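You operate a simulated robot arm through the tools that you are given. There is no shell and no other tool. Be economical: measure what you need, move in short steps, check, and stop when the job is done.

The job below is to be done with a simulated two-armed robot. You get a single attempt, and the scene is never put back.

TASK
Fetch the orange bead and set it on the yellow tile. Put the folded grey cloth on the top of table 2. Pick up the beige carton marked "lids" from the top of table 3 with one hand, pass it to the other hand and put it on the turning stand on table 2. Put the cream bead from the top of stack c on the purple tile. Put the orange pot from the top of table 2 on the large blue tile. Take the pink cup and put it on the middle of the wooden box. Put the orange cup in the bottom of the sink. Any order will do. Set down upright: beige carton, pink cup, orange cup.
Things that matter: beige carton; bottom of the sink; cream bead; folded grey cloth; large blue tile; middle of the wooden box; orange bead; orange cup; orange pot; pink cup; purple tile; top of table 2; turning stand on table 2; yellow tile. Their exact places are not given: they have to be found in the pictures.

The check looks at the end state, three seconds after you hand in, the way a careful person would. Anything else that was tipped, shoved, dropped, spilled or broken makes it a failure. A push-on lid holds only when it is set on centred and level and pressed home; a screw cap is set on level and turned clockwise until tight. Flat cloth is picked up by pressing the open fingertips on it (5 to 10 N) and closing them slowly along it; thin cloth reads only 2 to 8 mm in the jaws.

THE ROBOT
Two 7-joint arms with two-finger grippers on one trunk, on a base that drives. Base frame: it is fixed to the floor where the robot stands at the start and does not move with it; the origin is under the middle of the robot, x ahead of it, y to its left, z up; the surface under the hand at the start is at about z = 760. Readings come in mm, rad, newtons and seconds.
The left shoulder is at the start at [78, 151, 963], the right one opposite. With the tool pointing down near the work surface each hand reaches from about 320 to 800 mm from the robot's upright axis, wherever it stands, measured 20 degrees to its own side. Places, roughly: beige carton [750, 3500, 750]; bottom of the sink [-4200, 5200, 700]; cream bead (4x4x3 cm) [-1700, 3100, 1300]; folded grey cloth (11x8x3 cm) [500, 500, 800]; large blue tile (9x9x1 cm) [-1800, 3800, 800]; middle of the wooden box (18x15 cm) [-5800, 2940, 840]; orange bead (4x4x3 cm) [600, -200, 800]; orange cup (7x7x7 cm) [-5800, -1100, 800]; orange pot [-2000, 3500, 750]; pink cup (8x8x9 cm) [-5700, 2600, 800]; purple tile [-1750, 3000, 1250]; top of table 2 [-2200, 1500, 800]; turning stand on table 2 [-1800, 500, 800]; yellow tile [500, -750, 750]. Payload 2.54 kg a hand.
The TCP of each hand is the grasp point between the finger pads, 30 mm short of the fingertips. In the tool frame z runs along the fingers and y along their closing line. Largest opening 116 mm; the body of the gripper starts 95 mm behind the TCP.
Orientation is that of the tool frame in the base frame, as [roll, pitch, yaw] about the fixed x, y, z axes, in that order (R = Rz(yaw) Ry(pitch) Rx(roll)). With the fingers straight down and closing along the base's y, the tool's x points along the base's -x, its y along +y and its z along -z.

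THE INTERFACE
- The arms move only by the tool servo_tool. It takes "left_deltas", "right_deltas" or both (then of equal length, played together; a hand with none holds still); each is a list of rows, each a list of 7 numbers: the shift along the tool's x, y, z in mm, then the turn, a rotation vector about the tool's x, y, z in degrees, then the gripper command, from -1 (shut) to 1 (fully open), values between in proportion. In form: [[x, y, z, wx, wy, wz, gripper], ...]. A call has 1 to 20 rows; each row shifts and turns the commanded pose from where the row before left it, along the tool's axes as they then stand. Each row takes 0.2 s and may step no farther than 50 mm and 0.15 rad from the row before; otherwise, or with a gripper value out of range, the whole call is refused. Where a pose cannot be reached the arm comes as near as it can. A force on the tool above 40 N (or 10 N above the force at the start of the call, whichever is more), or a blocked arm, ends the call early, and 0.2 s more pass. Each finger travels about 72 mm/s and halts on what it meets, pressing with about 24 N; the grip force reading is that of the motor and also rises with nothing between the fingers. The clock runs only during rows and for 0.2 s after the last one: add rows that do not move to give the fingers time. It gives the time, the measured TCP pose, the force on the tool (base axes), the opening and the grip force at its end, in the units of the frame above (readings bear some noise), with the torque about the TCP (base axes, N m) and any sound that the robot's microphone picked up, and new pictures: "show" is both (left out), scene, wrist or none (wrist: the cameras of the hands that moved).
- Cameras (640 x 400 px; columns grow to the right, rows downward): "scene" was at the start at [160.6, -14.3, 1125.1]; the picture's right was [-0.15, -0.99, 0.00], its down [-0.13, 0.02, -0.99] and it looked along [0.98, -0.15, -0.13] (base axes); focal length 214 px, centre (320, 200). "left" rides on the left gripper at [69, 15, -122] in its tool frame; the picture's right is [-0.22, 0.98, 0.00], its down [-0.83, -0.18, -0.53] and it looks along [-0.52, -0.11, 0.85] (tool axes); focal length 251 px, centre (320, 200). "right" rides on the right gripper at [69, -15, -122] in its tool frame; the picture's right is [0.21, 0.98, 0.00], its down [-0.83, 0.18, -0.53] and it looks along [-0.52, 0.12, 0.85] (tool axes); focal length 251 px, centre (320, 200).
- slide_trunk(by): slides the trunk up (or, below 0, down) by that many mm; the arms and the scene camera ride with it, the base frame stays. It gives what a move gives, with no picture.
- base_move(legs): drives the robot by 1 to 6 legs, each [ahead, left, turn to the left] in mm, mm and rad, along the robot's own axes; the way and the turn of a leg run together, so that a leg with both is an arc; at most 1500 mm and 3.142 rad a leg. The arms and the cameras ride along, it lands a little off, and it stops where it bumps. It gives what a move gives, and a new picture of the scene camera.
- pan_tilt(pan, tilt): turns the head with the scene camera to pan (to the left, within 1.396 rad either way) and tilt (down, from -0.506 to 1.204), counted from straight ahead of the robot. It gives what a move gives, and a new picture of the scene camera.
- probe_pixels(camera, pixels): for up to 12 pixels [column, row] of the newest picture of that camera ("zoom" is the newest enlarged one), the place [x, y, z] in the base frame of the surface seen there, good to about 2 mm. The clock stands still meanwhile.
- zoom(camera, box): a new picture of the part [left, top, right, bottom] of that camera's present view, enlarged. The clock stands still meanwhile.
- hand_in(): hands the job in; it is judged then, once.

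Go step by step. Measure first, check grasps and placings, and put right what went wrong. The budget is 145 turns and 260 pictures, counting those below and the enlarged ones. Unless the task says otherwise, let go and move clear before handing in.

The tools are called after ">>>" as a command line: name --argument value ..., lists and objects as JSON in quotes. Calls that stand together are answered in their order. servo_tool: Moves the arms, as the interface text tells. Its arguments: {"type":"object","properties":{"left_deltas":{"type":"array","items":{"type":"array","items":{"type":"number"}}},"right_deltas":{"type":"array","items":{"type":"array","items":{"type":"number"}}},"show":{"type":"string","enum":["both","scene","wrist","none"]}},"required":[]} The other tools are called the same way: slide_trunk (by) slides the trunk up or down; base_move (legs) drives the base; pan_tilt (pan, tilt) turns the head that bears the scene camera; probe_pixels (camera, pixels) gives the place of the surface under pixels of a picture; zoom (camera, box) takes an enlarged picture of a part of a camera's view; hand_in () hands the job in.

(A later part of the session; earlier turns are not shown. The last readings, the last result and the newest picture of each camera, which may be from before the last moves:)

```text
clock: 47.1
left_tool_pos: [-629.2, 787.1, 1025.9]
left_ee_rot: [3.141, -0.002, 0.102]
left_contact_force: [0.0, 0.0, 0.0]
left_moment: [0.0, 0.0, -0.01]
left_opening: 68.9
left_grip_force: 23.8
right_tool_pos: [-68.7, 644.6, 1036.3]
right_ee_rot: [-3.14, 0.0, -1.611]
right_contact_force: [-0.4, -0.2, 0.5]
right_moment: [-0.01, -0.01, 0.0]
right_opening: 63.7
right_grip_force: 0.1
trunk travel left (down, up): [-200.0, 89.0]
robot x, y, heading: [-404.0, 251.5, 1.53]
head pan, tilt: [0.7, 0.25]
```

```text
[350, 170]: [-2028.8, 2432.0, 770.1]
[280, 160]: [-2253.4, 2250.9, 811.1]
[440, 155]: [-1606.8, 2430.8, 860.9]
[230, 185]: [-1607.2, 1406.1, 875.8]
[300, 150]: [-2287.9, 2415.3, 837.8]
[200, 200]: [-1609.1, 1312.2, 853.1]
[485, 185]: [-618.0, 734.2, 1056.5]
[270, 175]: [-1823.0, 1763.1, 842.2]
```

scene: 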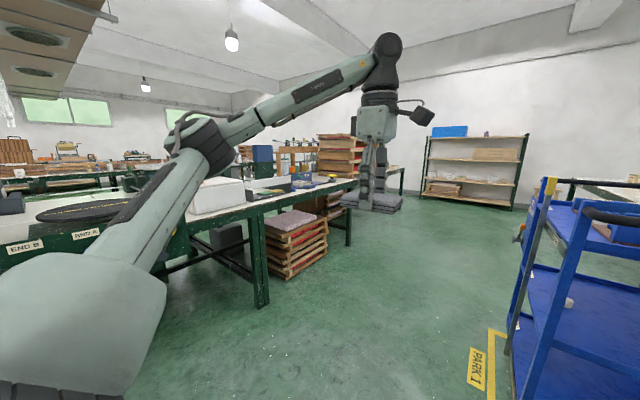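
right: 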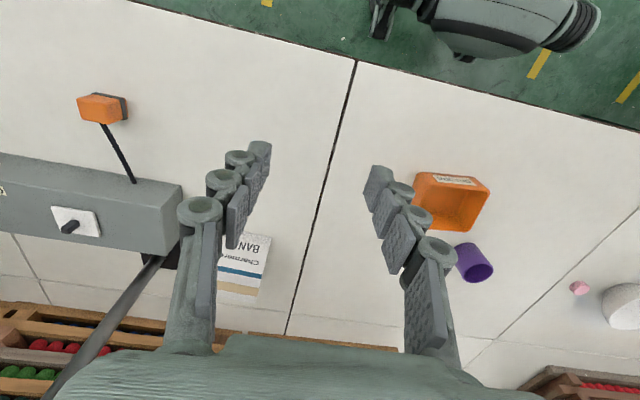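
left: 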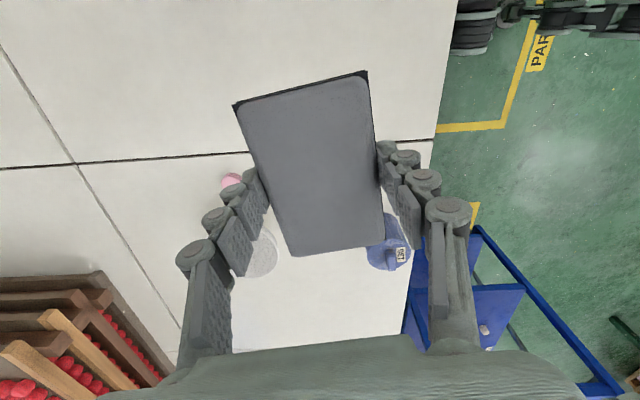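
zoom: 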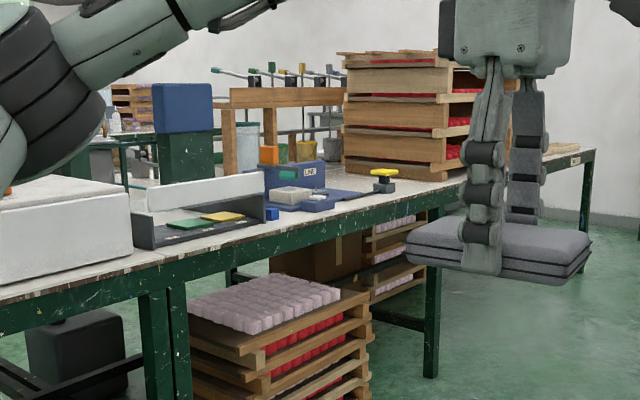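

Table 2's edge is at x≈-1560. I turn to face it, advance, and slide along it to y≈1500, then look.

>>> base_move --legs '[[0, 0, 1.61], [450, 0, 0], [0, -1250, 0]]'

>>> pan_tilt --pan 0.0 --tilt 0.35

```text
clock: 65.7
left_tool_pos: [-1363.3, 1280.3, 1027.3]
left_ee_rot: [-3.14, -0.002, 1.676]
left_contact_force: [0.4, 0.5, -0.7]
left_moment: [0.01, 0.0, 0.01]
left_opening: 68.8
left_grip_force: 24.0
right_tool_pos: [-1224.2, 1840.6, 1037.5]
right_ee_rot: [3.141, 0.0, -0.039]
right_contact_force: [-0.2, -0.2, -0.2]
right_moment: [0.01, -0.01, 0.0]
right_opening: 64.0
right_grip_force: 0.0
trunk travel left (down, up): [-200.0, 89.0]
robot x, y, heading: [-832.7, 1507.4, 3.106]
head pan, tilt: [0.7, 0.25]
```

scene: 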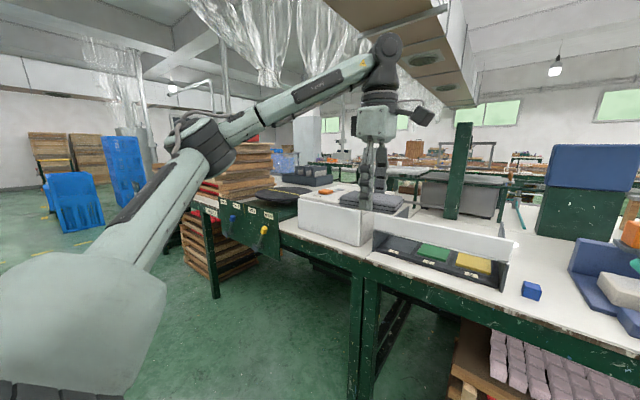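

```text
clock: 66.8
left_tool_pos: [-1362.9, 1279.3, 1026.7]
left_ee_rot: [-3.141, -0.003, 1.675]
left_contact_force: [0.4, -0.1, -1.0]
left_moment: [-0.01, -0.01, -0.04]
left_opening: 68.9
left_grip_force: 24.4
right_tool_pos: [-1224.1, 1840.8, 1036.4]
right_ee_rot: [3.141, 0.0, -0.037]
right_contact_force: [0.3, 0.3, 0.7]
right_moment: [0.01, -0.04, -0.01]
right_opening: 64.1
right_grip_force: 0.0
trunk travel left (down, up): [-200.0, 89.0]
robot x, y, heading: [-831.3, 1503.0, 3.103]
head pan, tilt: [0.0, 0.351]
```

scene: 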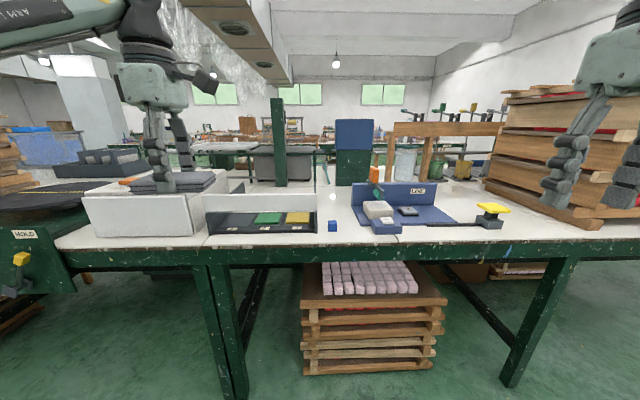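

The table has free areas, e.g. right of the LINE jig near (450,195)-(470,225). I probe candidates.

>>> probe_pixels --camera "scene" --pixels '[[332, 227], [340, 205], [450, 195], [465, 222], [452, 228], [520, 222], [385, 228], [490, 225], [500, 200], [250, 232], [160, 235], [345, 222]]'

>>> zoom --camera "scene" --box '[190, 150, 560, 270]'

```text
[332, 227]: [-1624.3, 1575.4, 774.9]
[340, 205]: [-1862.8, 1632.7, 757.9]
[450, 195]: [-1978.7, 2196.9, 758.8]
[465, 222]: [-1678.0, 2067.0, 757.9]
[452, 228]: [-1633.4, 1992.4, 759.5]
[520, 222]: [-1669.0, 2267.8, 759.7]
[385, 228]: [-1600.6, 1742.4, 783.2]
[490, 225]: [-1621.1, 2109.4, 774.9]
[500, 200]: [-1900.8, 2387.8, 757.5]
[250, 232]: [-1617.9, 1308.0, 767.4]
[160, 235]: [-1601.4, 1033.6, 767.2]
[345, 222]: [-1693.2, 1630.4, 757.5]
```

```text
1.73 times, centred on (375, 210) of scene
```

zoom: 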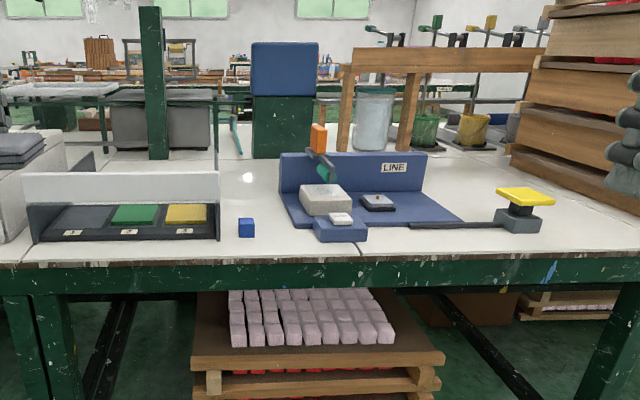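

A clear patch lies right of the LINE jig around (-1830,2150). I tuck the right hand back (the tray stack is near it), then drive there.

>>> servo_tool --right_deltas '[[40, 0, 0, 0, 0, 0, 0.1], [40, 15, 0, 0, 0, 0, 0.1], [20, 15, 0, 0, 0, 0, 0.1]]' --show "none"

>>> base_move --legs '[[0, 0, 0.038], [0, -690, 0], [330, 0, 0]]'

>>> pan_tilt --pan 0.0 --tilt 0.6

```text
clock: 67.6
left_tool_pos: [-1362.7, 1278.5, 1025.8]
left_ee_rot: [-3.141, -0.002, 1.676]
left_contact_force: [-0.3, -0.3, 0.2]
left_moment: [-0.03, -0.03, 0.0]
left_opening: 69.0
left_grip_force: 24.0
right_tool_pos: [-1124.4, 1806.6, 1039.2]
right_ee_rot: [-3.141, 0.0, -0.036]
right_contact_force: [-0.2, -0.2, 0.1]
right_moment: [0.0, 0.04, 0.02]
right_opening: 64.0
right_grip_force: 0.0
trunk travel left (down, up): [-200.0, 89.0]
robot x, y, heading: [-833.5, 1509.4, 3.108]
head pan, tilt: [0.0, 0.351]
```

```text
clock: 76.7
left_tool_pos: [-1677.7, 1931.8, 1024.6]
left_ee_rot: [-3.141, -0.002, 1.732]
left_contact_force: [-0.1, 0.1, -1.1]
left_moment: [0.0, -0.04, 0.0]
left_opening: 68.9
left_grip_force: 23.9
right_tool_pos: [-1468.6, 2470.5, 1038.8]
right_ee_rot: [-3.141, -0.001, 0.02]
right_contact_force: [0.8, -0.3, -0.3]
right_moment: [0.01, -0.02, 0.01]
right_opening: 63.8
right_grip_force: 0.0
trunk travel left (down, up): [-200.0, 89.0]
robot x, y, heading: [-1161.7, 2187.8, -3.117]
head pan, tilt: [0.0, 0.351]
```

scene: 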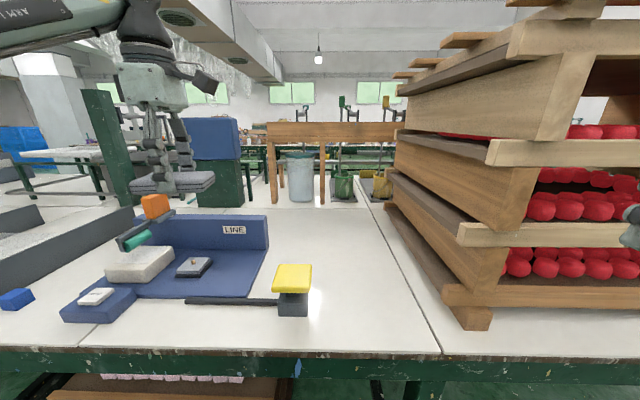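

```text
clock: 77.5
left_tool_pos: [-1678.5, 1932.4, 1027.1]
left_ee_rot: [-3.141, -0.002, 1.731]
left_contact_force: [0.2, 0.4, -1.4]
left_moment: [0.0, -0.03, -0.04]
left_opening: 69.0
left_grip_force: 23.8
right_tool_pos: [-1468.4, 2471.5, 1039.5]
right_ee_rot: [-3.14, 0.0, 0.02]
right_contact_force: [-0.6, -0.1, -0.4]
right_moment: [-0.04, 0.0, 0.01]
right_opening: 63.6
right_grip_force: 0.2
trunk travel left (down, up): [-200.0, 89.0]
robot x, y, heading: [-1158.4, 2187.3, -3.116]
head pan, tilt: [0.0, 0.6]
```

scene: 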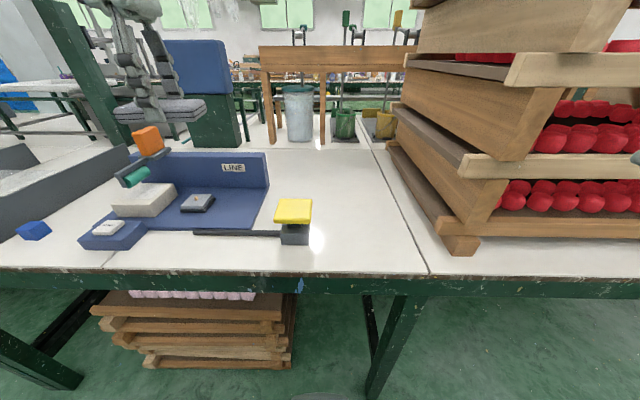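

Clear table at (330-390, 180-240). I probe the spot and its bounds.

>>> probe_pixels --camera "scene" --pixels '[[345, 195], [340, 240], [385, 240], [300, 180], [345, 160], [265, 225], [293, 210], [310, 225], [455, 250], [395, 175], [340, 268]]'

```text
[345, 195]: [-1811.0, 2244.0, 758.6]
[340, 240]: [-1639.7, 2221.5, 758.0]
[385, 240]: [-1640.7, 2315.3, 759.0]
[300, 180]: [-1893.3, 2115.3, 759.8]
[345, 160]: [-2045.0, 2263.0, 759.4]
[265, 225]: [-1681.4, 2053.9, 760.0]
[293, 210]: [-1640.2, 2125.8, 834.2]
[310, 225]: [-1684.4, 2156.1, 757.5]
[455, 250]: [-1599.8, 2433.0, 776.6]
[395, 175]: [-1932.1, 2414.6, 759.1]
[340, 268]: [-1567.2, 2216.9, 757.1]
```

Target (-1800,2162). I move the left hand above it.

>>> servo_tool --left_deltas '[[41, -13.7, 0, 0, 0, 0, -1], [41, -13.7, 0, 0, 0, 0, -1], [41, -13.7, 0, 0, 0, 0, -1], [41, -13.7, 0, 0, 0, 0, -1], [41, -13.7, 10, 0, 0, 0, -1], [41, -13.7, 20, 0, 0, 0, -1], [0, 0, 45, 0, 0, 0, -1], [0, 0, 45, 0, 0, 0, -1]]' --show "both"

```text
clock: 79.3
left_tool_pos: [-1799.1, 2162.2, 906.3]
left_ee_rot: [-3.141, 0.0, 1.733]
left_contact_force: [0.3, -0.4, -1.2]
left_moment: [0.01, 0.0, 0.02]
left_opening: 69.0
left_grip_force: 23.8
right_tool_pos: [-1469.8, 2471.6, 1038.2]
right_ee_rot: [3.142, 0.001, 0.023]
right_contact_force: [-0.2, -0.4, 0.1]
right_moment: [0.0, 0.02, -0.04]
right_opening: 63.7
right_grip_force: 0.0
trunk travel left (down, up): [-200.0, 89.0]
robot x, y, heading: [-1160.2, 2185.8, -3.122]
head pan, tilt: [0.0, 0.6]
```

scene: 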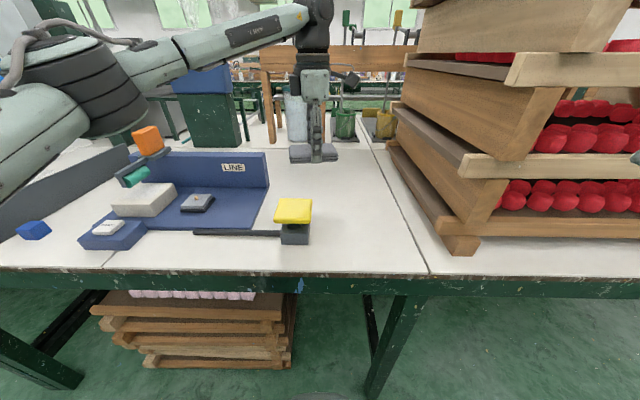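
left: 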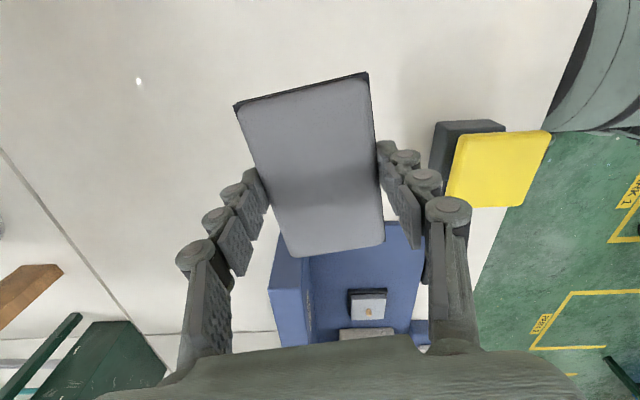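

Clear below. I lower 113 mm, release gently, and rise.

>>> servo_tool --left_deltas '[[0, 0, 40, 0, 0, 0, -1], [0, 0, 40, 0, 0, 0, -1], [0, 0, 25, 0, 0, 0, -1], [0, 0, 7, 0, 0, 0, -1], [0, 0, 1, 0, 0, 0, -1], [0, 0, 0, 0, 0, 0, 0.3], [0, 0, 0, 0, 0, 0, 0.5], [0, 0, 0, 0, 0, 0, 0.6], [0, 0, -20, 0, 0, 0, 0.6], [0, 0, -40, 0, 0, 0, 0.6], [0, 0, -50, 0, 0, 0, 0.6], [0, 0, -50, 0, 0, 0, 0.6], [0, 0, -50, 0, 0, 0, 0.6]]' --show "both"

```text
clock: 82.1
left_tool_pos: [-1797.6, 2164.3, 1002.7]
left_ee_rot: [-3.138, -0.001, 1.731]
left_contact_force: [-0.1, -0.1, 0.2]
left_moment: [0.0, 0.0, 0.01]
left_opening: 93.2
left_grip_force: 0.0
right_tool_pos: [-1468.8, 2471.2, 1038.2]
right_ee_rot: [3.14, 0.003, 0.021]
right_contact_force: [0.9, 0.1, 0.8]
right_moment: [-0.01, 0.02, 0.01]
right_opening: 63.9
right_grip_force: 0.0
trunk travel left (down, up): [-200.0, 89.0]
robot x, y, heading: [-1163.0, 2187.7, -3.115]
head pan, tilt: [0.0, 0.6]
```

scene: 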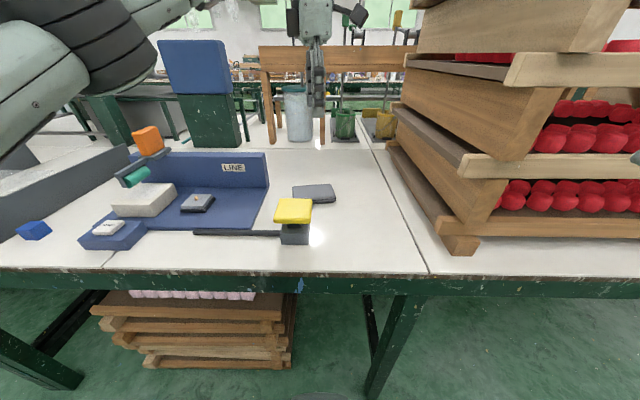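
left: 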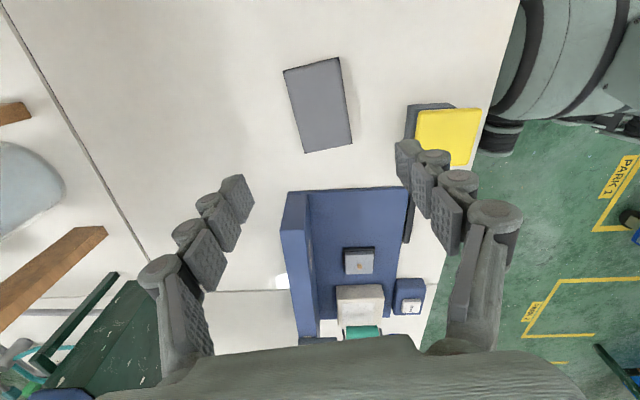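

The cloth lies on table 2. I bring the left hand back to a neutral tuck for the drive to stack c.

>>> servo_tool --left_deltas '[[-26, 36, -9, 0, 0, 0, 0.6], [-28, 39, -9, 0, 0, 0, 0.6], [-28, 39, -9, 0, 0, 0, 0.6], [-28, 39, -9, 0, 0, 0, 0.6], [-28, 39, -9, 0, 0, 0, 0.6], [-28, 39, -9, 0, 0, 0, 0.6], [-28, 39, -9, 0, 0, 0, 0.6], [0, 0, 0, 0, 0, 8.25, 0.6], [0, 0, 0, 0, 0, 8.25, 0.6], [0, 0, 0, 0, 0, 8.25, 0.6], [0, 0, 0, 0, 0, 8.25, 0.6], [0, 0, 0, 0, 0, 8.25, 0.6], [0, 0, 0, 0, 0, 8.25, 0.6], [0, 0, 0, 0, 0, 8.25, 0.6], [0, 0, 0, 0, 0, 8.25, 0.6], [0, 0, 0, 0, 0, 8.25, 0.6], [0, 0, 0, 0, 0, 8.25, 0.6], [0, 0, 0, 0, 0, 8.25, 0.6], [0, 0, 0, 0, 0, 8.25, 0.6]]' --show "none"

>>> base_move --legs '[[-400, 0, 0], [0, -900, 0]]'

>>> pan_tilt --pan 0.0 --tilt 0.1

```text
clock: 86.1
left_tool_pos: [-1500.8, 2012.3, 1065.9]
left_ee_rot: [-3.139, -0.001, 0.002]
left_contact_force: [0.4, 0.0, 0.5]
left_moment: [-0.01, -0.01, -0.01]
left_opening: 92.7
left_grip_force: 0.0
right_tool_pos: [-1469.5, 2470.2, 1038.7]
right_ee_rot: [3.141, 0.0, 0.021]
right_contact_force: [-1.2, 0.7, -1.0]
right_moment: [0.01, -0.02, -0.02]
right_opening: 63.9
right_grip_force: 0.0
trunk travel left (down, up): [-200.0, 89.0]
robot x, y, heading: [-1159.9, 2189.0, -3.122]
head pan, tilt: [0.0, 0.6]
```

```text
clock: 97.1
left_tool_pos: [-1106.9, 2909.2, 1066.8]
left_ee_rot: [-3.141, 0.001, -0.014]
left_contact_force: [1.0, 0.5, -0.9]
left_moment: [-0.01, 0.02, 0.05]
left_opening: 92.7
left_grip_force: 0.0
right_tool_pos: [-1067.5, 3365.3, 1038.3]
right_ee_rot: [3.141, 0.0, 0.003]
right_contact_force: [0.0, -0.4, 0.0]
right_moment: [-0.01, 0.01, 0.0]
right_opening: 63.9
right_grip_force: 0.1
trunk travel left (down, up): [-200.0, 89.0]
robot x, y, heading: [-764.6, 3076.9, -3.141]
head pan, tilt: [0.0, 0.6]
```

scene: 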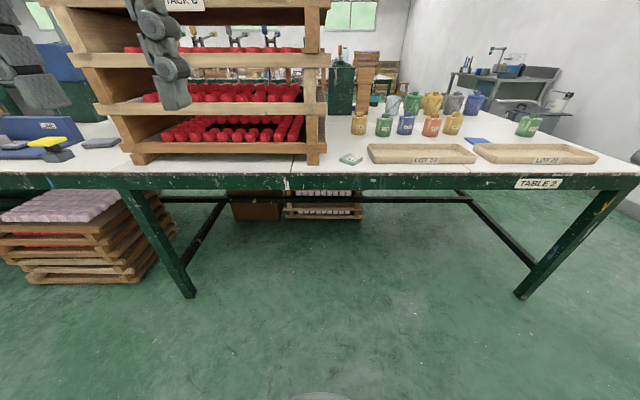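

```text
clock: 98.0
left_tool_pos: [-1108.5, 2909.0, 1065.7]
left_ee_rot: [-3.139, 0.001, -0.014]
left_contact_force: [0.3, -0.4, -0.3]
left_moment: [0.02, 0.01, 0.0]
left_opening: 93.0
left_grip_force: 0.0
right_tool_pos: [-1068.3, 3366.1, 1038.9]
right_ee_rot: [3.141, 0.0, 0.005]
right_contact_force: [0.1, 1.2, 0.0]
right_moment: [0.01, -0.04, -0.01]
right_opening: 63.6
right_grip_force: 0.0
trunk travel left (down, up): [-200.0, 89.0]
robot x, y, heading: [-763.2, 3083.1, -3.139]
head pan, tilt: [0.0, 0.099]
```

scene: 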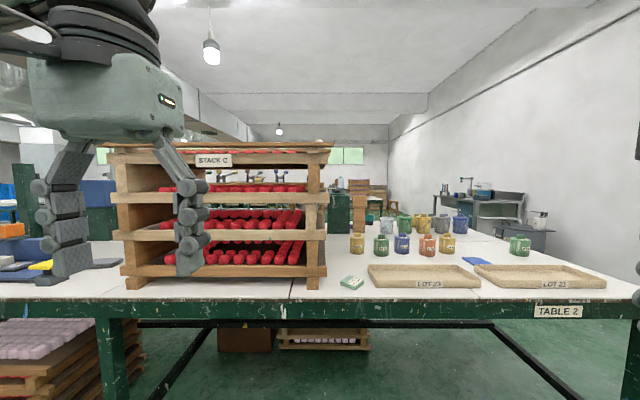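

Stack C stands left with its top around z≈1250; the pots include an orange one at (427,243) and a blue tile at (475,261). I zoom there.

>>> zoom --camera "scene" --box '[330, 190, 570, 300]'

>>> probe_pixels --camera "scene" --pixels '[[427, 243], [475, 261], [447, 243], [352, 283], [420, 285], [402, 245], [325, 270], [215, 145], [120, 160], [328, 150], [465, 258], [486, 264]]'

>>> zoom --camera "scene" --box '[90, 120, 350, 280]'

```text
2.67 times, centred on (450, 245) of scene
```

zoom: 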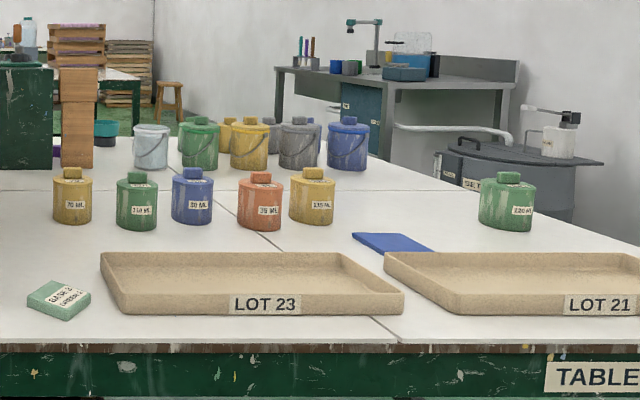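

```text
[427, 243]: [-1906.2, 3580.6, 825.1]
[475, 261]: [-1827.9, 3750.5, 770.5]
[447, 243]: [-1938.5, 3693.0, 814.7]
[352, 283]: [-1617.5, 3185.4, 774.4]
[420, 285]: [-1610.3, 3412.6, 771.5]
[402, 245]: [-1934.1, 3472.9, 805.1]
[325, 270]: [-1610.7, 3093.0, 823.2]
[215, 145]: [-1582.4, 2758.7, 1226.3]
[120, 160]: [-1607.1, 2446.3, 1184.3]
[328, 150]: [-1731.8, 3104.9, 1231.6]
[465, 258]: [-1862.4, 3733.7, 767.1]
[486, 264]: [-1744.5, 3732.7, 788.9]
```

```text
2.46 times, centred on (220, 200) of scene
```

zoom: 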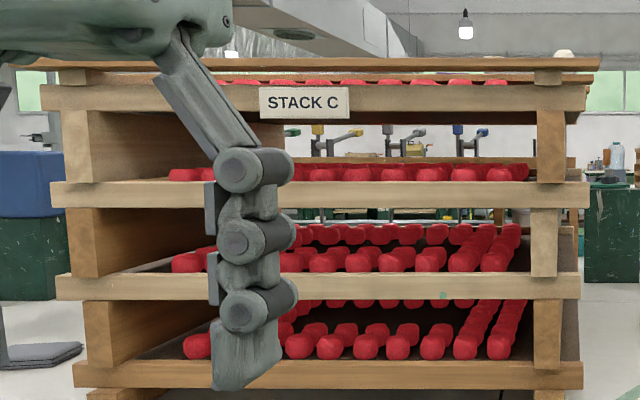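

A cream thing sits on the stack's right end, scene (320,141). I raise the trunk and left hand and step right so the left hand can work above the stack.

>>> slide_trunk --by 89

>>> servo_tool --left_deltas '[[0, 0, -45, 0, 0, 0, 0.3], [0, 0, -45, 0, 0, 0, 0.3], [0, 0, -45, 0, 0, 0, 0.3], [0, 0, -45, 0, 0, 0, 0.3], [0, 0, -45, 0, 0, 0, 0.3], [0, 0, -20, 0, 0, 0, 0.3]]' --show "none"

>>> base_move --legs '[[0, -200, 0], [250, 0, 0]]'

>>> pan_tilt --pan 0.3 --tilt 0.2

>>> zoom --camera "left" --box '[0, 0, 640, 400]'

```text
clock: 99.2
left_tool_pos: [-1108.5, 2909.0, 1155.4]
left_ee_rot: [-3.14, 0.0, -0.014]
left_contact_force: [0.2, 0.0, 1.0]
left_moment: [-0.02, 0.01, -0.03]
left_opening: 93.0
left_grip_force: 0.1
right_tool_pos: [-1068.5, 3366.1, 1126.7]
right_ee_rot: [-3.142, 0.001, 0.004]
right_contact_force: [0.1, 0.0, 0.1]
right_moment: [-0.02, 0.02, -0.03]
right_opening: 64.0
right_grip_force: 0.1
trunk travel left (down, up): [-289.0, 0.0]
robot x, y, heading: [-761.0, 3073.4, -3.135]
head pan, tilt: [0.0, 0.099]
```

```text
clock: 100.7
left_tool_pos: [-1119.8, 2924.1, 1286.9]
left_ee_rot: [-3.139, 0.004, -0.014]
left_contact_force: [0.9, -0.7, -0.3]
left_moment: [0.01, 0.0, 0.01]
left_opening: 75.4
left_grip_force: 0.1
left hand out of reach, approached as far as the arm can: row 3, 4, 5, 6
right_tool_pos: [-1068.4, 3364.8, 1126.7]
right_ee_rot: [-3.141, 0.0, 0.003]
right_contact_force: [0.7, 0.3, 0.3]
right_moment: [-0.01, 0.02, 0.0]
right_opening: 63.8
right_grip_force: 0.1
trunk travel left (down, up): [-289.0, 0.0]
robot x, y, heading: [-766.5, 3077.5, -3.137]
head pan, tilt: [0.0, 0.099]
```

```text
clock: 104.6
left_tool_pos: [-1372.7, 3122.0, 1286.5]
left_ee_rot: [-3.14, 0.001, -0.013]
left_contact_force: [-0.2, 0.1, -0.3]
left_moment: [-0.04, -0.05, 0.01]
left_opening: 75.6
left_grip_force: 0.0
right_tool_pos: [-1322.3, 3563.9, 1128.2]
right_ee_rot: [3.14, -0.001, 0.004]
right_contact_force: [-0.4, -0.2, 0.4]
right_moment: [0.01, 0.02, -0.02]
right_opening: 63.7
right_grip_force: 0.0
trunk travel left (down, up): [-289.0, 0.0]
robot x, y, heading: [-1017.4, 3272.6, -3.136]
head pan, tilt: [0.0, 0.099]
```

scene: 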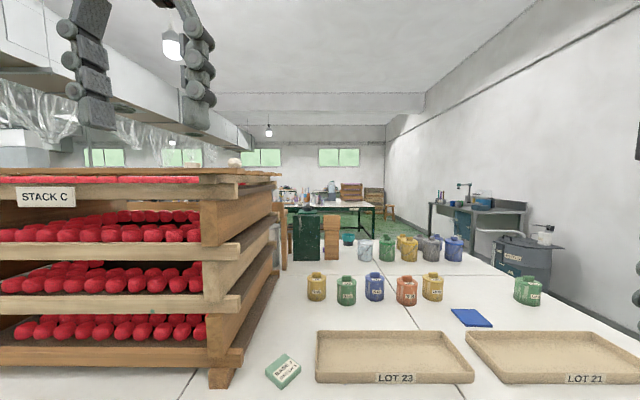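

```text
clock: 105.4
left_tool_pos: [-1371.7, 3122.4, 1288.2]
left_ee_rot: [-3.138, 0.003, -0.015]
left_contact_force: [-0.7, -0.3, -0.5]
left_moment: [0.03, 0.0, -0.02]
left_opening: 75.8
left_grip_force: 0.1
right_tool_pos: [-1321.1, 3564.5, 1128.4]
right_ee_rot: [-3.14, 0.0, 0.003]
right_contact_force: [-0.3, 0.8, 0.6]
right_moment: [-0.01, -0.02, 0.01]
right_opening: 63.9
right_grip_force: 0.0
trunk travel left (down, up): [-289.0, 0.0]
robot x, y, heading: [-1016.4, 3278.9, -3.139]
head pan, tilt: [0.3, 0.201]
```

scene: 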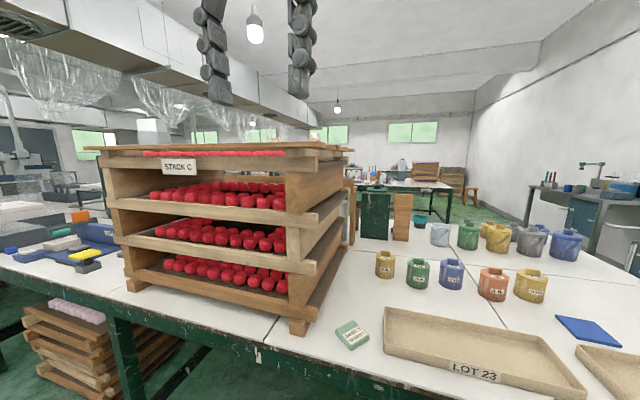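

```text
1.00 times, centred on (320, 200) of left (not enlarged: the box is as wide or as high as the picture)
```

zoom: 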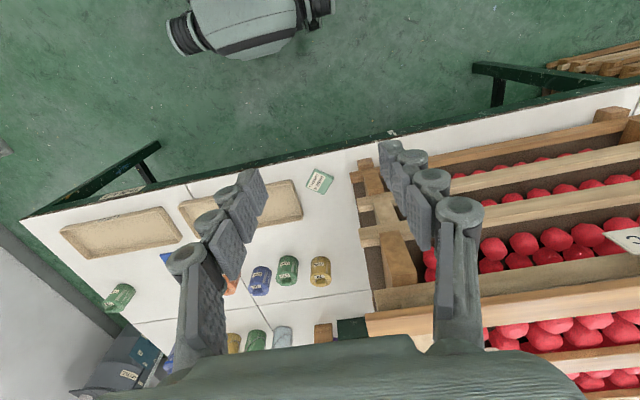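

I look for the cream bead on the stack's top in the scene view near (300,150).

>>> zoom --camera "scene" --box '[80, 120, 380, 200]'

>>> zoom --camera "left" --box '[340, 80, 640, 400]'

```text
2.13 times, centred on (230, 160) of scene
```

zoom: 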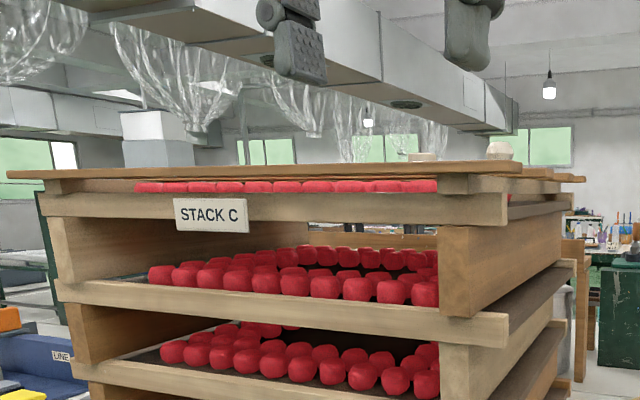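

```text
1.25 times, centred on (490, 240) of left
```

zoom: 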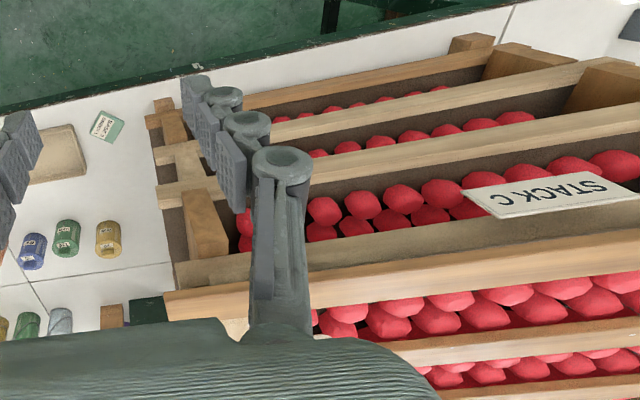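

The bead appears at zoom (499,151) and a slab at (424,156). I probe both, and zoom in.

>>> zoom --camera "scene" --box '[255, 130, 355, 170]'

>>> probe_pixels --camera "scene" --pixels '[[314, 147], [314, 150], [311, 150], [317, 150], [279, 153], [274, 153], [284, 153], [279, 156], [300, 152], [350, 151], [90, 148], [318, 158]]'

```text
6.40 times, centred on (305, 150) of scene
```

zoom: 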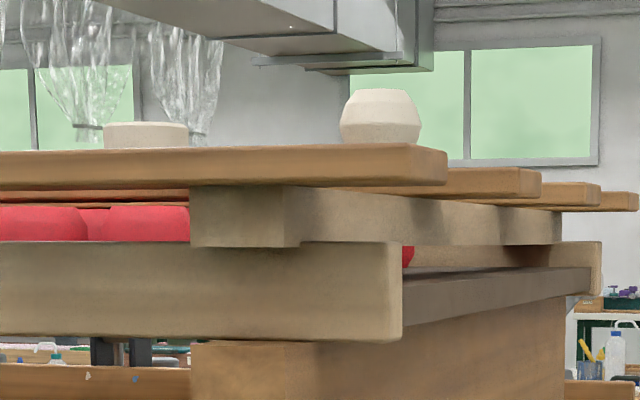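

```text
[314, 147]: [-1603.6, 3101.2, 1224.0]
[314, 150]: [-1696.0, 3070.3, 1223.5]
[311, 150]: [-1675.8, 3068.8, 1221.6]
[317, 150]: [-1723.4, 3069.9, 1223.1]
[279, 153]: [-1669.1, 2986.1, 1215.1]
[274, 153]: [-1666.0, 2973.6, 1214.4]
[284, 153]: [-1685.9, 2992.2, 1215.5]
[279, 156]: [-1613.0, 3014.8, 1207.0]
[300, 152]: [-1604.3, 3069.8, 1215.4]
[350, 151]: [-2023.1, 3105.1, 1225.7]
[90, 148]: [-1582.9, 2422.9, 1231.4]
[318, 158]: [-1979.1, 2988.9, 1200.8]
```

The bead is near (-1695,3070) with plank top about z 1218, at camera level. I reach the left hand out beside it, over the clear side, trying to gain height, to view from above.

>>> servo_tool --left_deltas '[[-10, -30, -5, 0, 0, 0, 0.3], [-20, -30, -5, 0, 0, 0, 0.3], [-40, 0, -10, 0, 0, 0, 0.3], [-40, 0, -10, 0, 0, 0, 0.3], [-40, 0, -10, 0, 0, 0, 0.3], [0, 0, 0, 0, 0, 0, 0.3]]' --show "both"

```text
clock: 106.8
left_tool_pos: [-1511.7, 3184.2, 1302.2]
left_ee_rot: [-3.14, 0.006, -0.016]
left_contact_force: [0.1, 0.0, 0.0]
left_moment: [-0.04, 0.01, -0.03]
left_opening: 75.5
left_grip_force: 0.0
left hand out of reach, approached as far as the arm can: row 4, 5
right_tool_pos: [-1320.3, 3565.4, 1128.3]
right_ee_rot: [3.141, 0.001, 0.004]
right_contact_force: [-0.7, 0.6, 0.1]
right_moment: [-0.02, 0.01, 0.03]
right_opening: 64.0
right_grip_force: 0.1
trunk travel left (down, up): [-289.0, 0.0]
robot x, y, heading: [-1016.3, 3277.8, -3.143]
head pan, tilt: [0.3, 0.201]
```

scene: 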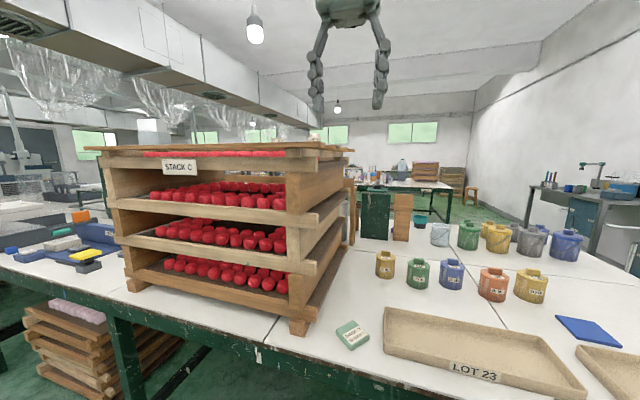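
left: 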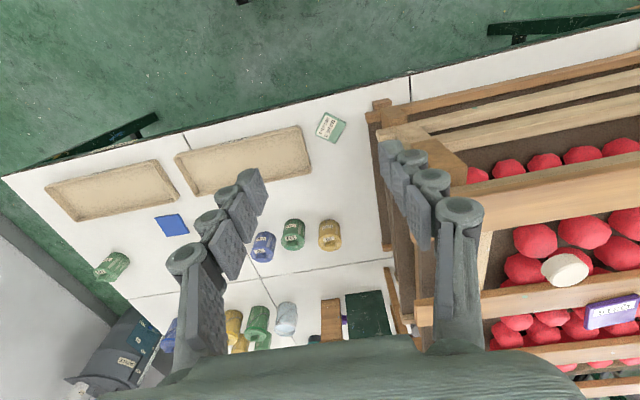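

Now visible: cream bead at left (565,268) and the purple tile at (612,312), both on planks. I zoom and probe.

>>> zoom --camera "left" --box '[500, 180, 640, 380]'

>>> probe_pixels --camera "left" --pixels '[[565, 265], [550, 270], [582, 265], [565, 282], [565, 252], [612, 305], [590, 312], [636, 300], [612, 320], [560, 300], [520, 303], [560, 200]]'

```text
2.00 times, centred on (570, 280) of left
```

zoom: 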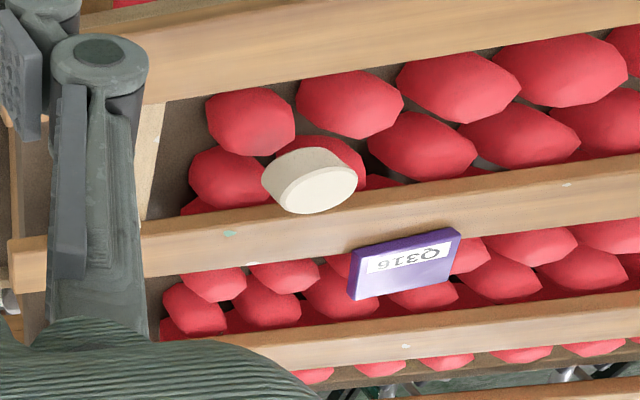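

```text
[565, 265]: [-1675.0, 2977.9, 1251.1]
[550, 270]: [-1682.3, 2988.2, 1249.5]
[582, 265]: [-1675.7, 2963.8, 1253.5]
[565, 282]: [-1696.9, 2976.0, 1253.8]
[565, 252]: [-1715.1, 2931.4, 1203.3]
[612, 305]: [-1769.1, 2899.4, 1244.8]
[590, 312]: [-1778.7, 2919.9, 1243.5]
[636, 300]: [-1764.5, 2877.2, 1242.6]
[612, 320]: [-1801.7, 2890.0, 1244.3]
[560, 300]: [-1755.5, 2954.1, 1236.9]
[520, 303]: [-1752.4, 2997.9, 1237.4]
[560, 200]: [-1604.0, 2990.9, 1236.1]
```

Bead top ≈1252 at (-1686,2976); plank tops ≈1237; tile top ≈1244 at (-1782,2895). I drive the base closer so the hand can work directly above.

>>> base_move --legs '[[0, 100, 0], [130, 0, 0]]'

>>> servo_tool --left_deltas '[[0, 30, -5, 0, 0, 0, 0.3], [-20, 30, -5, 0, 0, 0, 0.3], [-20, 0, -5, 0, 0, 0, 0.3], [0, 0, 0, 0, 0, 0, 0.3]]' --show "wrist"

```text
clock: 109.3
left_tool_pos: [-1640.4, 3081.7, 1301.3]
left_ee_rot: [-3.138, 0.006, -0.013]
left_contact_force: [-0.4, -0.3, 0.0]
left_moment: [0.03, -0.04, 0.02]
left_opening: 75.7
left_grip_force: 0.0
right_tool_pos: [-1450.1, 3461.1, 1126.5]
right_ee_rot: [-3.141, -0.001, 0.002]
right_contact_force: [0.1, 0.2, -0.9]
right_moment: [-0.02, -0.03, -0.01]
right_opening: 64.0
right_grip_force: 0.0
trunk travel left (down, up): [-289.0, 0.0]
robot x, y, heading: [-1142.5, 3176.4, -3.14]
head pan, tilt: [0.3, 0.201]
```

scene: 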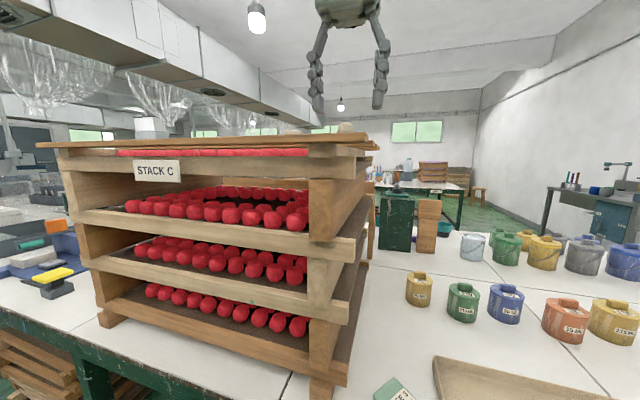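

```text
clock: 110.3
left_tool_pos: [-1670.6, 3022.9, 1291.1]
left_ee_rot: [-3.136, 0.009, -0.012]
left_contact_force: [0.0, -0.4, -0.8]
left_moment: [0.01, -0.01, 0.01]
left_opening: 75.5
left_grip_force: 0.0
left hand out of reach, approached as far as the arm can: row 2, 3
right_tool_pos: [-1450.0, 3461.7, 1127.6]
right_ee_rot: [3.141, 0.001, 0.003]
right_contact_force: [0.5, 0.4, 0.4]
right_moment: [0.03, 0.03, -0.02]
right_opening: 63.6
right_grip_force: 0.1
trunk travel left (down, up): [-289.0, 0.0]
robot x, y, heading: [-1143.4, 3174.6, -3.136]
head pan, tilt: [0.3, 0.201]
```

left: 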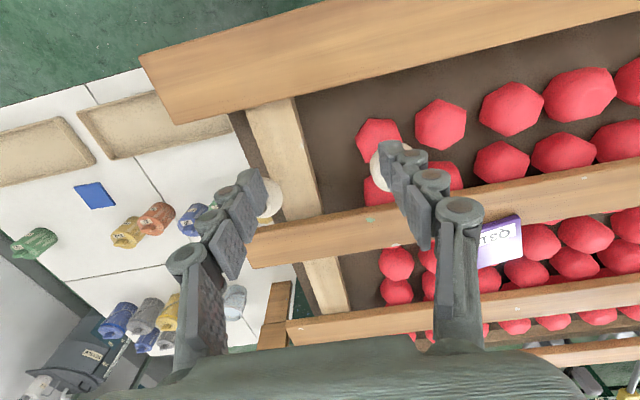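

Two cream objects show: (268,198) beyond the left finger and (385,165) behind the right finger. I zoom to tell them apart.

>>> zoom --camera "left" --box '[220, 110, 440, 260]'

>>> probe_pixels --camera "left" --pixels '[[275, 195], [272, 208], [282, 195], [378, 160], [376, 172], [372, 180], [340, 225], [330, 232], [500, 240], [375, 210], [300, 245], [370, 235]]'

```text
2.67 times, centred on (330, 185) of left
```

zoom: 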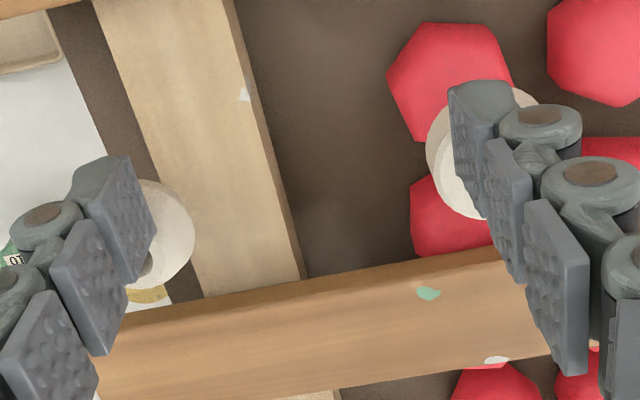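

```text
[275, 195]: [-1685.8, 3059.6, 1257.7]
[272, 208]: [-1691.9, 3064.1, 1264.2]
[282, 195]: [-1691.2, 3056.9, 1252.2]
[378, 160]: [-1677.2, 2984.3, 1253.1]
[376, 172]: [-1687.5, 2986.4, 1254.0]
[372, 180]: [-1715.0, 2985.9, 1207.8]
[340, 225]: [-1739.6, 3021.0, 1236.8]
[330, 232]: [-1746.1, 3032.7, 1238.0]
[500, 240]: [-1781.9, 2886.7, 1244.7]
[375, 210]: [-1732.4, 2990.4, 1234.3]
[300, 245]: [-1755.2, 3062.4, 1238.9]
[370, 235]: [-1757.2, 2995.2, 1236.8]
```

The bead with a hole is the farther-right one at (-1688,3064), top ≈1265; the flat disc is a decoy. My finger is almost over the bead, so I back off along +x, centre in y, and bring the base 50 mm nearer.

>>> servo_tool --left_deltas '[[30, 0, 0, 0, 0, 0, 0.3], [50, 0, 0, 0, 0, 0, 0.3], [30, 0, 0, 0, 0, 0, 0.3], [0, -41, 0, 0, 0, 0, 0.3], [0, 0, 0, 0, 0, 0, 0.3]]' --show "none"

>>> base_move --legs '[[50, 0, 0]]'

>>> zoom --camera "left" --box '[200, 80, 520, 280]'

```text
clock: 111.5
left_tool_pos: [-1561.5, 3062.8, 1292.8]
left_ee_rot: [-3.135, 0.006, -0.012]
left_contact_force: [-0.4, 0.2, 0.1]
left_moment: [0.01, 0.02, -0.01]
left_opening: 75.5
left_grip_force: 0.0
right_tool_pos: [-1450.2, 3462.4, 1128.3]
right_ee_rot: [-3.142, 0.001, 0.004]
right_contact_force: [0.5, -0.9, -0.1]
right_moment: [0.04, 0.02, -0.03]
right_opening: 63.8
right_grip_force: 0.2
trunk travel left (down, up): [-289.0, 0.0]
robot x, y, heading: [-1149.7, 3177.4, -3.135]
head pan, tilt: [0.3, 0.201]
```

```text
clock: 112.5
left_tool_pos: [-1613.1, 3064.4, 1291.3]
left_ee_rot: [-3.136, 0.003, -0.013]
left_contact_force: [-1.0, 0.4, -0.1]
left_moment: [-0.03, -0.08, -0.05]
left_opening: 75.5
left_grip_force: 0.1
right_tool_pos: [-1500.6, 3462.7, 1126.9]
right_ee_rot: [3.141, 0.0, 0.005]
right_contact_force: [-0.3, -0.3, 0.6]
right_moment: [-0.01, -0.05, 0.0]
right_opening: 64.2
right_grip_force: 0.1
trunk travel left (down, up): [-289.0, 0.0]
robot x, y, heading: [-1194.6, 3170.6, -3.136]
head pan, tilt: [0.3, 0.201]
```

scene: 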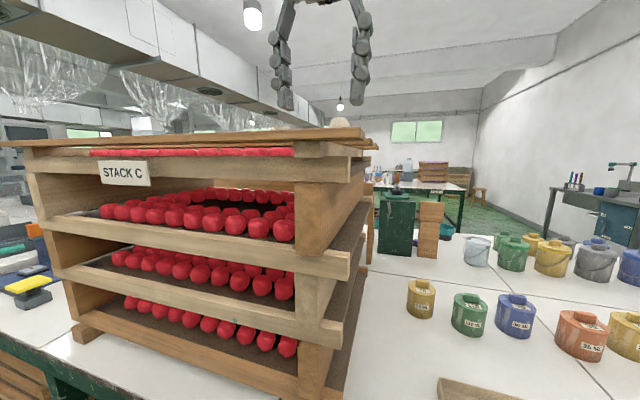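

```text
2.00 times, centred on (360, 180) of left
```

zoom: 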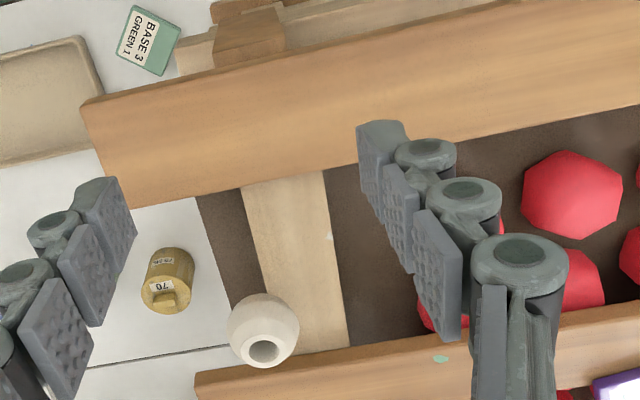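

The bead with hole is at left (332,246). I probe it and its surroundings accurately.

>>> probe_pixels --camera "left" --pixels '[[317, 243], [348, 246], [332, 230], [326, 240], [340, 240], [345, 260], [320, 210], [350, 220], [300, 265], [300, 180], [260, 160], [330, 236]]'

```text
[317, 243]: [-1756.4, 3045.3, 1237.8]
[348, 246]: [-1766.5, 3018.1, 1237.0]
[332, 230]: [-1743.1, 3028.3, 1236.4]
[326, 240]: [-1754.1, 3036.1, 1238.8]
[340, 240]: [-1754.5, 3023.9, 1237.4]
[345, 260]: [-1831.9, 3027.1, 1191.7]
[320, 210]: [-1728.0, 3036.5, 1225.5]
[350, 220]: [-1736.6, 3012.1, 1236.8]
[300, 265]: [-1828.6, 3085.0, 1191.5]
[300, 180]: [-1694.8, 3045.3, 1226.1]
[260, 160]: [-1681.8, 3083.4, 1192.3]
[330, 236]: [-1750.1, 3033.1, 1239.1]
```

Those probes used the older picture. I probe the zoom picture instead.

>>> probe_pixels --camera "zoom" --pixels '[[264, 310], [235, 330], [296, 330], [264, 335], [250, 350], [264, 300], [300, 250], [300, 350], [300, 170], [260, 165], [278, 352]]'

```text
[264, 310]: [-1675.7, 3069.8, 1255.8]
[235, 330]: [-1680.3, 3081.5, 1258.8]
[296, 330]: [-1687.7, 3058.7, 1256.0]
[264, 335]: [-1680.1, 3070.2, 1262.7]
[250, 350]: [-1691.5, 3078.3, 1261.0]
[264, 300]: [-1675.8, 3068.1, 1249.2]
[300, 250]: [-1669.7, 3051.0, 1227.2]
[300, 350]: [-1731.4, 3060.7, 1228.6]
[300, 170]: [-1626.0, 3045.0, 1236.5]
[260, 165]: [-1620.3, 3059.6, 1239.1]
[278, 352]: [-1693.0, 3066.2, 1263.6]
```

Bead centre ≈(-1689,3069), 1228–1264 high, sitting on a cross-bar. I slide the open jaws around it from the front and descend to TCP 1270, then close.

>>> servo_tool --left_deltas '[[-6, -5, 4, 0, 0, 0, 0.3], [-35, 0, 0, 0, 0, 0, 0.3], [-35, 0, 0, 0, 0, 0, 0.3], [0, 0, 8, 0, 0, 0, 0.3], [0, 0, 9, 0, 0, 0, 0.3], [0, 0, 0, 0, 0, 0, 0.3]]' --show "wrist"

```text
clock: 113.9
left_tool_pos: [-1687.6, 3070.6, 1271.2]
left_ee_rot: [-3.137, 0.005, -0.012]
left_contact_force: [0.5, -0.1, -0.7]
left_moment: [0.0, 0.0, -0.01]
left_opening: 75.5
left_grip_force: 0.1
right_tool_pos: [-1499.3, 3462.6, 1127.4]
right_ee_rot: [3.141, 0.003, 0.003]
right_contact_force: [-0.6, 0.3, 0.7]
right_moment: [0.0, -0.02, 0.0]
right_opening: 63.8
right_grip_force: 0.1
trunk travel left (down, up): [-289.0, 0.0]
robot x, y, heading: [-1194.4, 3175.7, -3.136]
head pan, tilt: [0.3, 0.201]
```

left: 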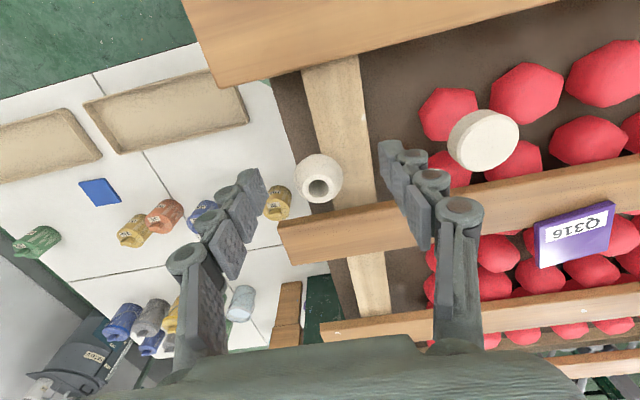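

The bead sits centred between the jaws. To gain reach for the tile I tilt the hand 24° (fingers forward) now, shift to keep the bead mid-pad, then close slowly.

>>> servo_tool --left_deltas '[[0, 0, 0, 0, -8, 0, 0.3], [0, 0, 0, 0, -8, 0, 0.3], [0, 0, 0, 0, -8, 0, 0.3], [10, 0, 0, 0, 0, 0, 0.3], [0, 0, 0, 0, 0, 0, 0.0], [0, 0, 0, 0, 0, 0, -0.3], [0, 0, 0, 0, 0, 0, -0.5], [0, 0, 0, 0, 0, 0, -0.7], [0, 0, 0, 0, 0, 0, -1], [0, 0, 0, 0, 0, 0, -1]]' --show "wrist"

```text
clock: 115.8
left_tool_pos: [-1676.8, 3067.8, 1271.1]
left_ee_rot: [-3.135, 0.436, -0.005]
left_contact_force: [3.0, -4.1, 10.5]
left_moment: [-0.19, 0.03, 0.07]
left_opening: 29.3
left_grip_force: 23.8
right_tool_pos: [-1498.9, 3461.6, 1127.3]
right_ee_rot: [3.14, 0.002, 0.004]
right_contact_force: [0.4, 0.4, -0.7]
right_moment: [0.0, 0.0, -0.01]
right_opening: 63.7
right_grip_force: 0.1
trunk travel left (down, up): [-289.0, 0.0]
robot x, y, heading: [-1194.7, 3174.7, -3.139]
head pan, tilt: [0.3, 0.201]
stopped in row 9 (left hand): the force on the tool passed its limit at 42 N (the readings are from after the stop); the commanded pose is now the measured one
```

left: 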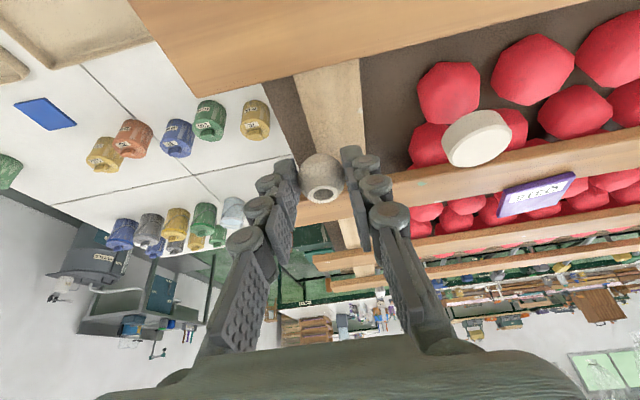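

Bead gripped (29 mm) with some contact force. I lift straight up 27 mm and look.

>>> servo_tool --left_deltas '[[-4.2, 0, -9, 0, 0, 0, -1], [-4.2, 0, -9, 0, 0, 0, -1], [-4.2, 0, -9, 0, 0, 0, -1], [0, 0, 0, 0, 0, 0, -1]]' --show "wrist"

```text
clock: 116.8
left_tool_pos: [-1679.0, 3067.5, 1299.3]
left_ee_rot: [-3.137, 0.429, -0.006]
left_contact_force: [0.9, -0.1, -0.8]
left_moment: [0.02, -0.02, -0.03]
left_opening: 29.4
left_grip_force: 24.1
right_tool_pos: [-1499.9, 3462.3, 1127.5]
right_ee_rot: [-3.141, 0.002, 0.004]
right_contact_force: [0.0, -0.4, -1.1]
right_moment: [0.02, -0.01, 0.0]
right_opening: 63.9
right_grip_force: 0.0
trunk travel left (down, up): [-289.0, 0.0]
robot x, y, heading: [-1196.0, 3171.4, -3.137]
head pan, tilt: [0.3, 0.201]
```

left: 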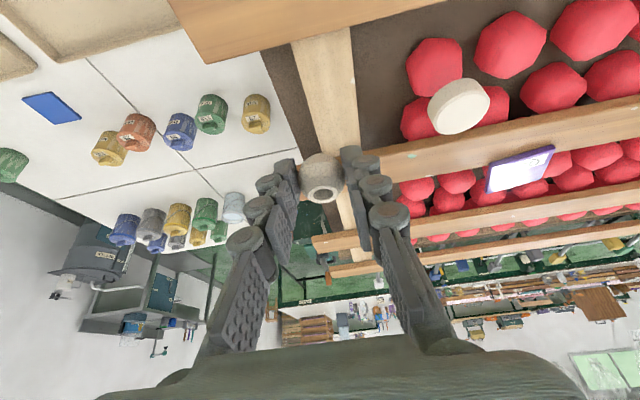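

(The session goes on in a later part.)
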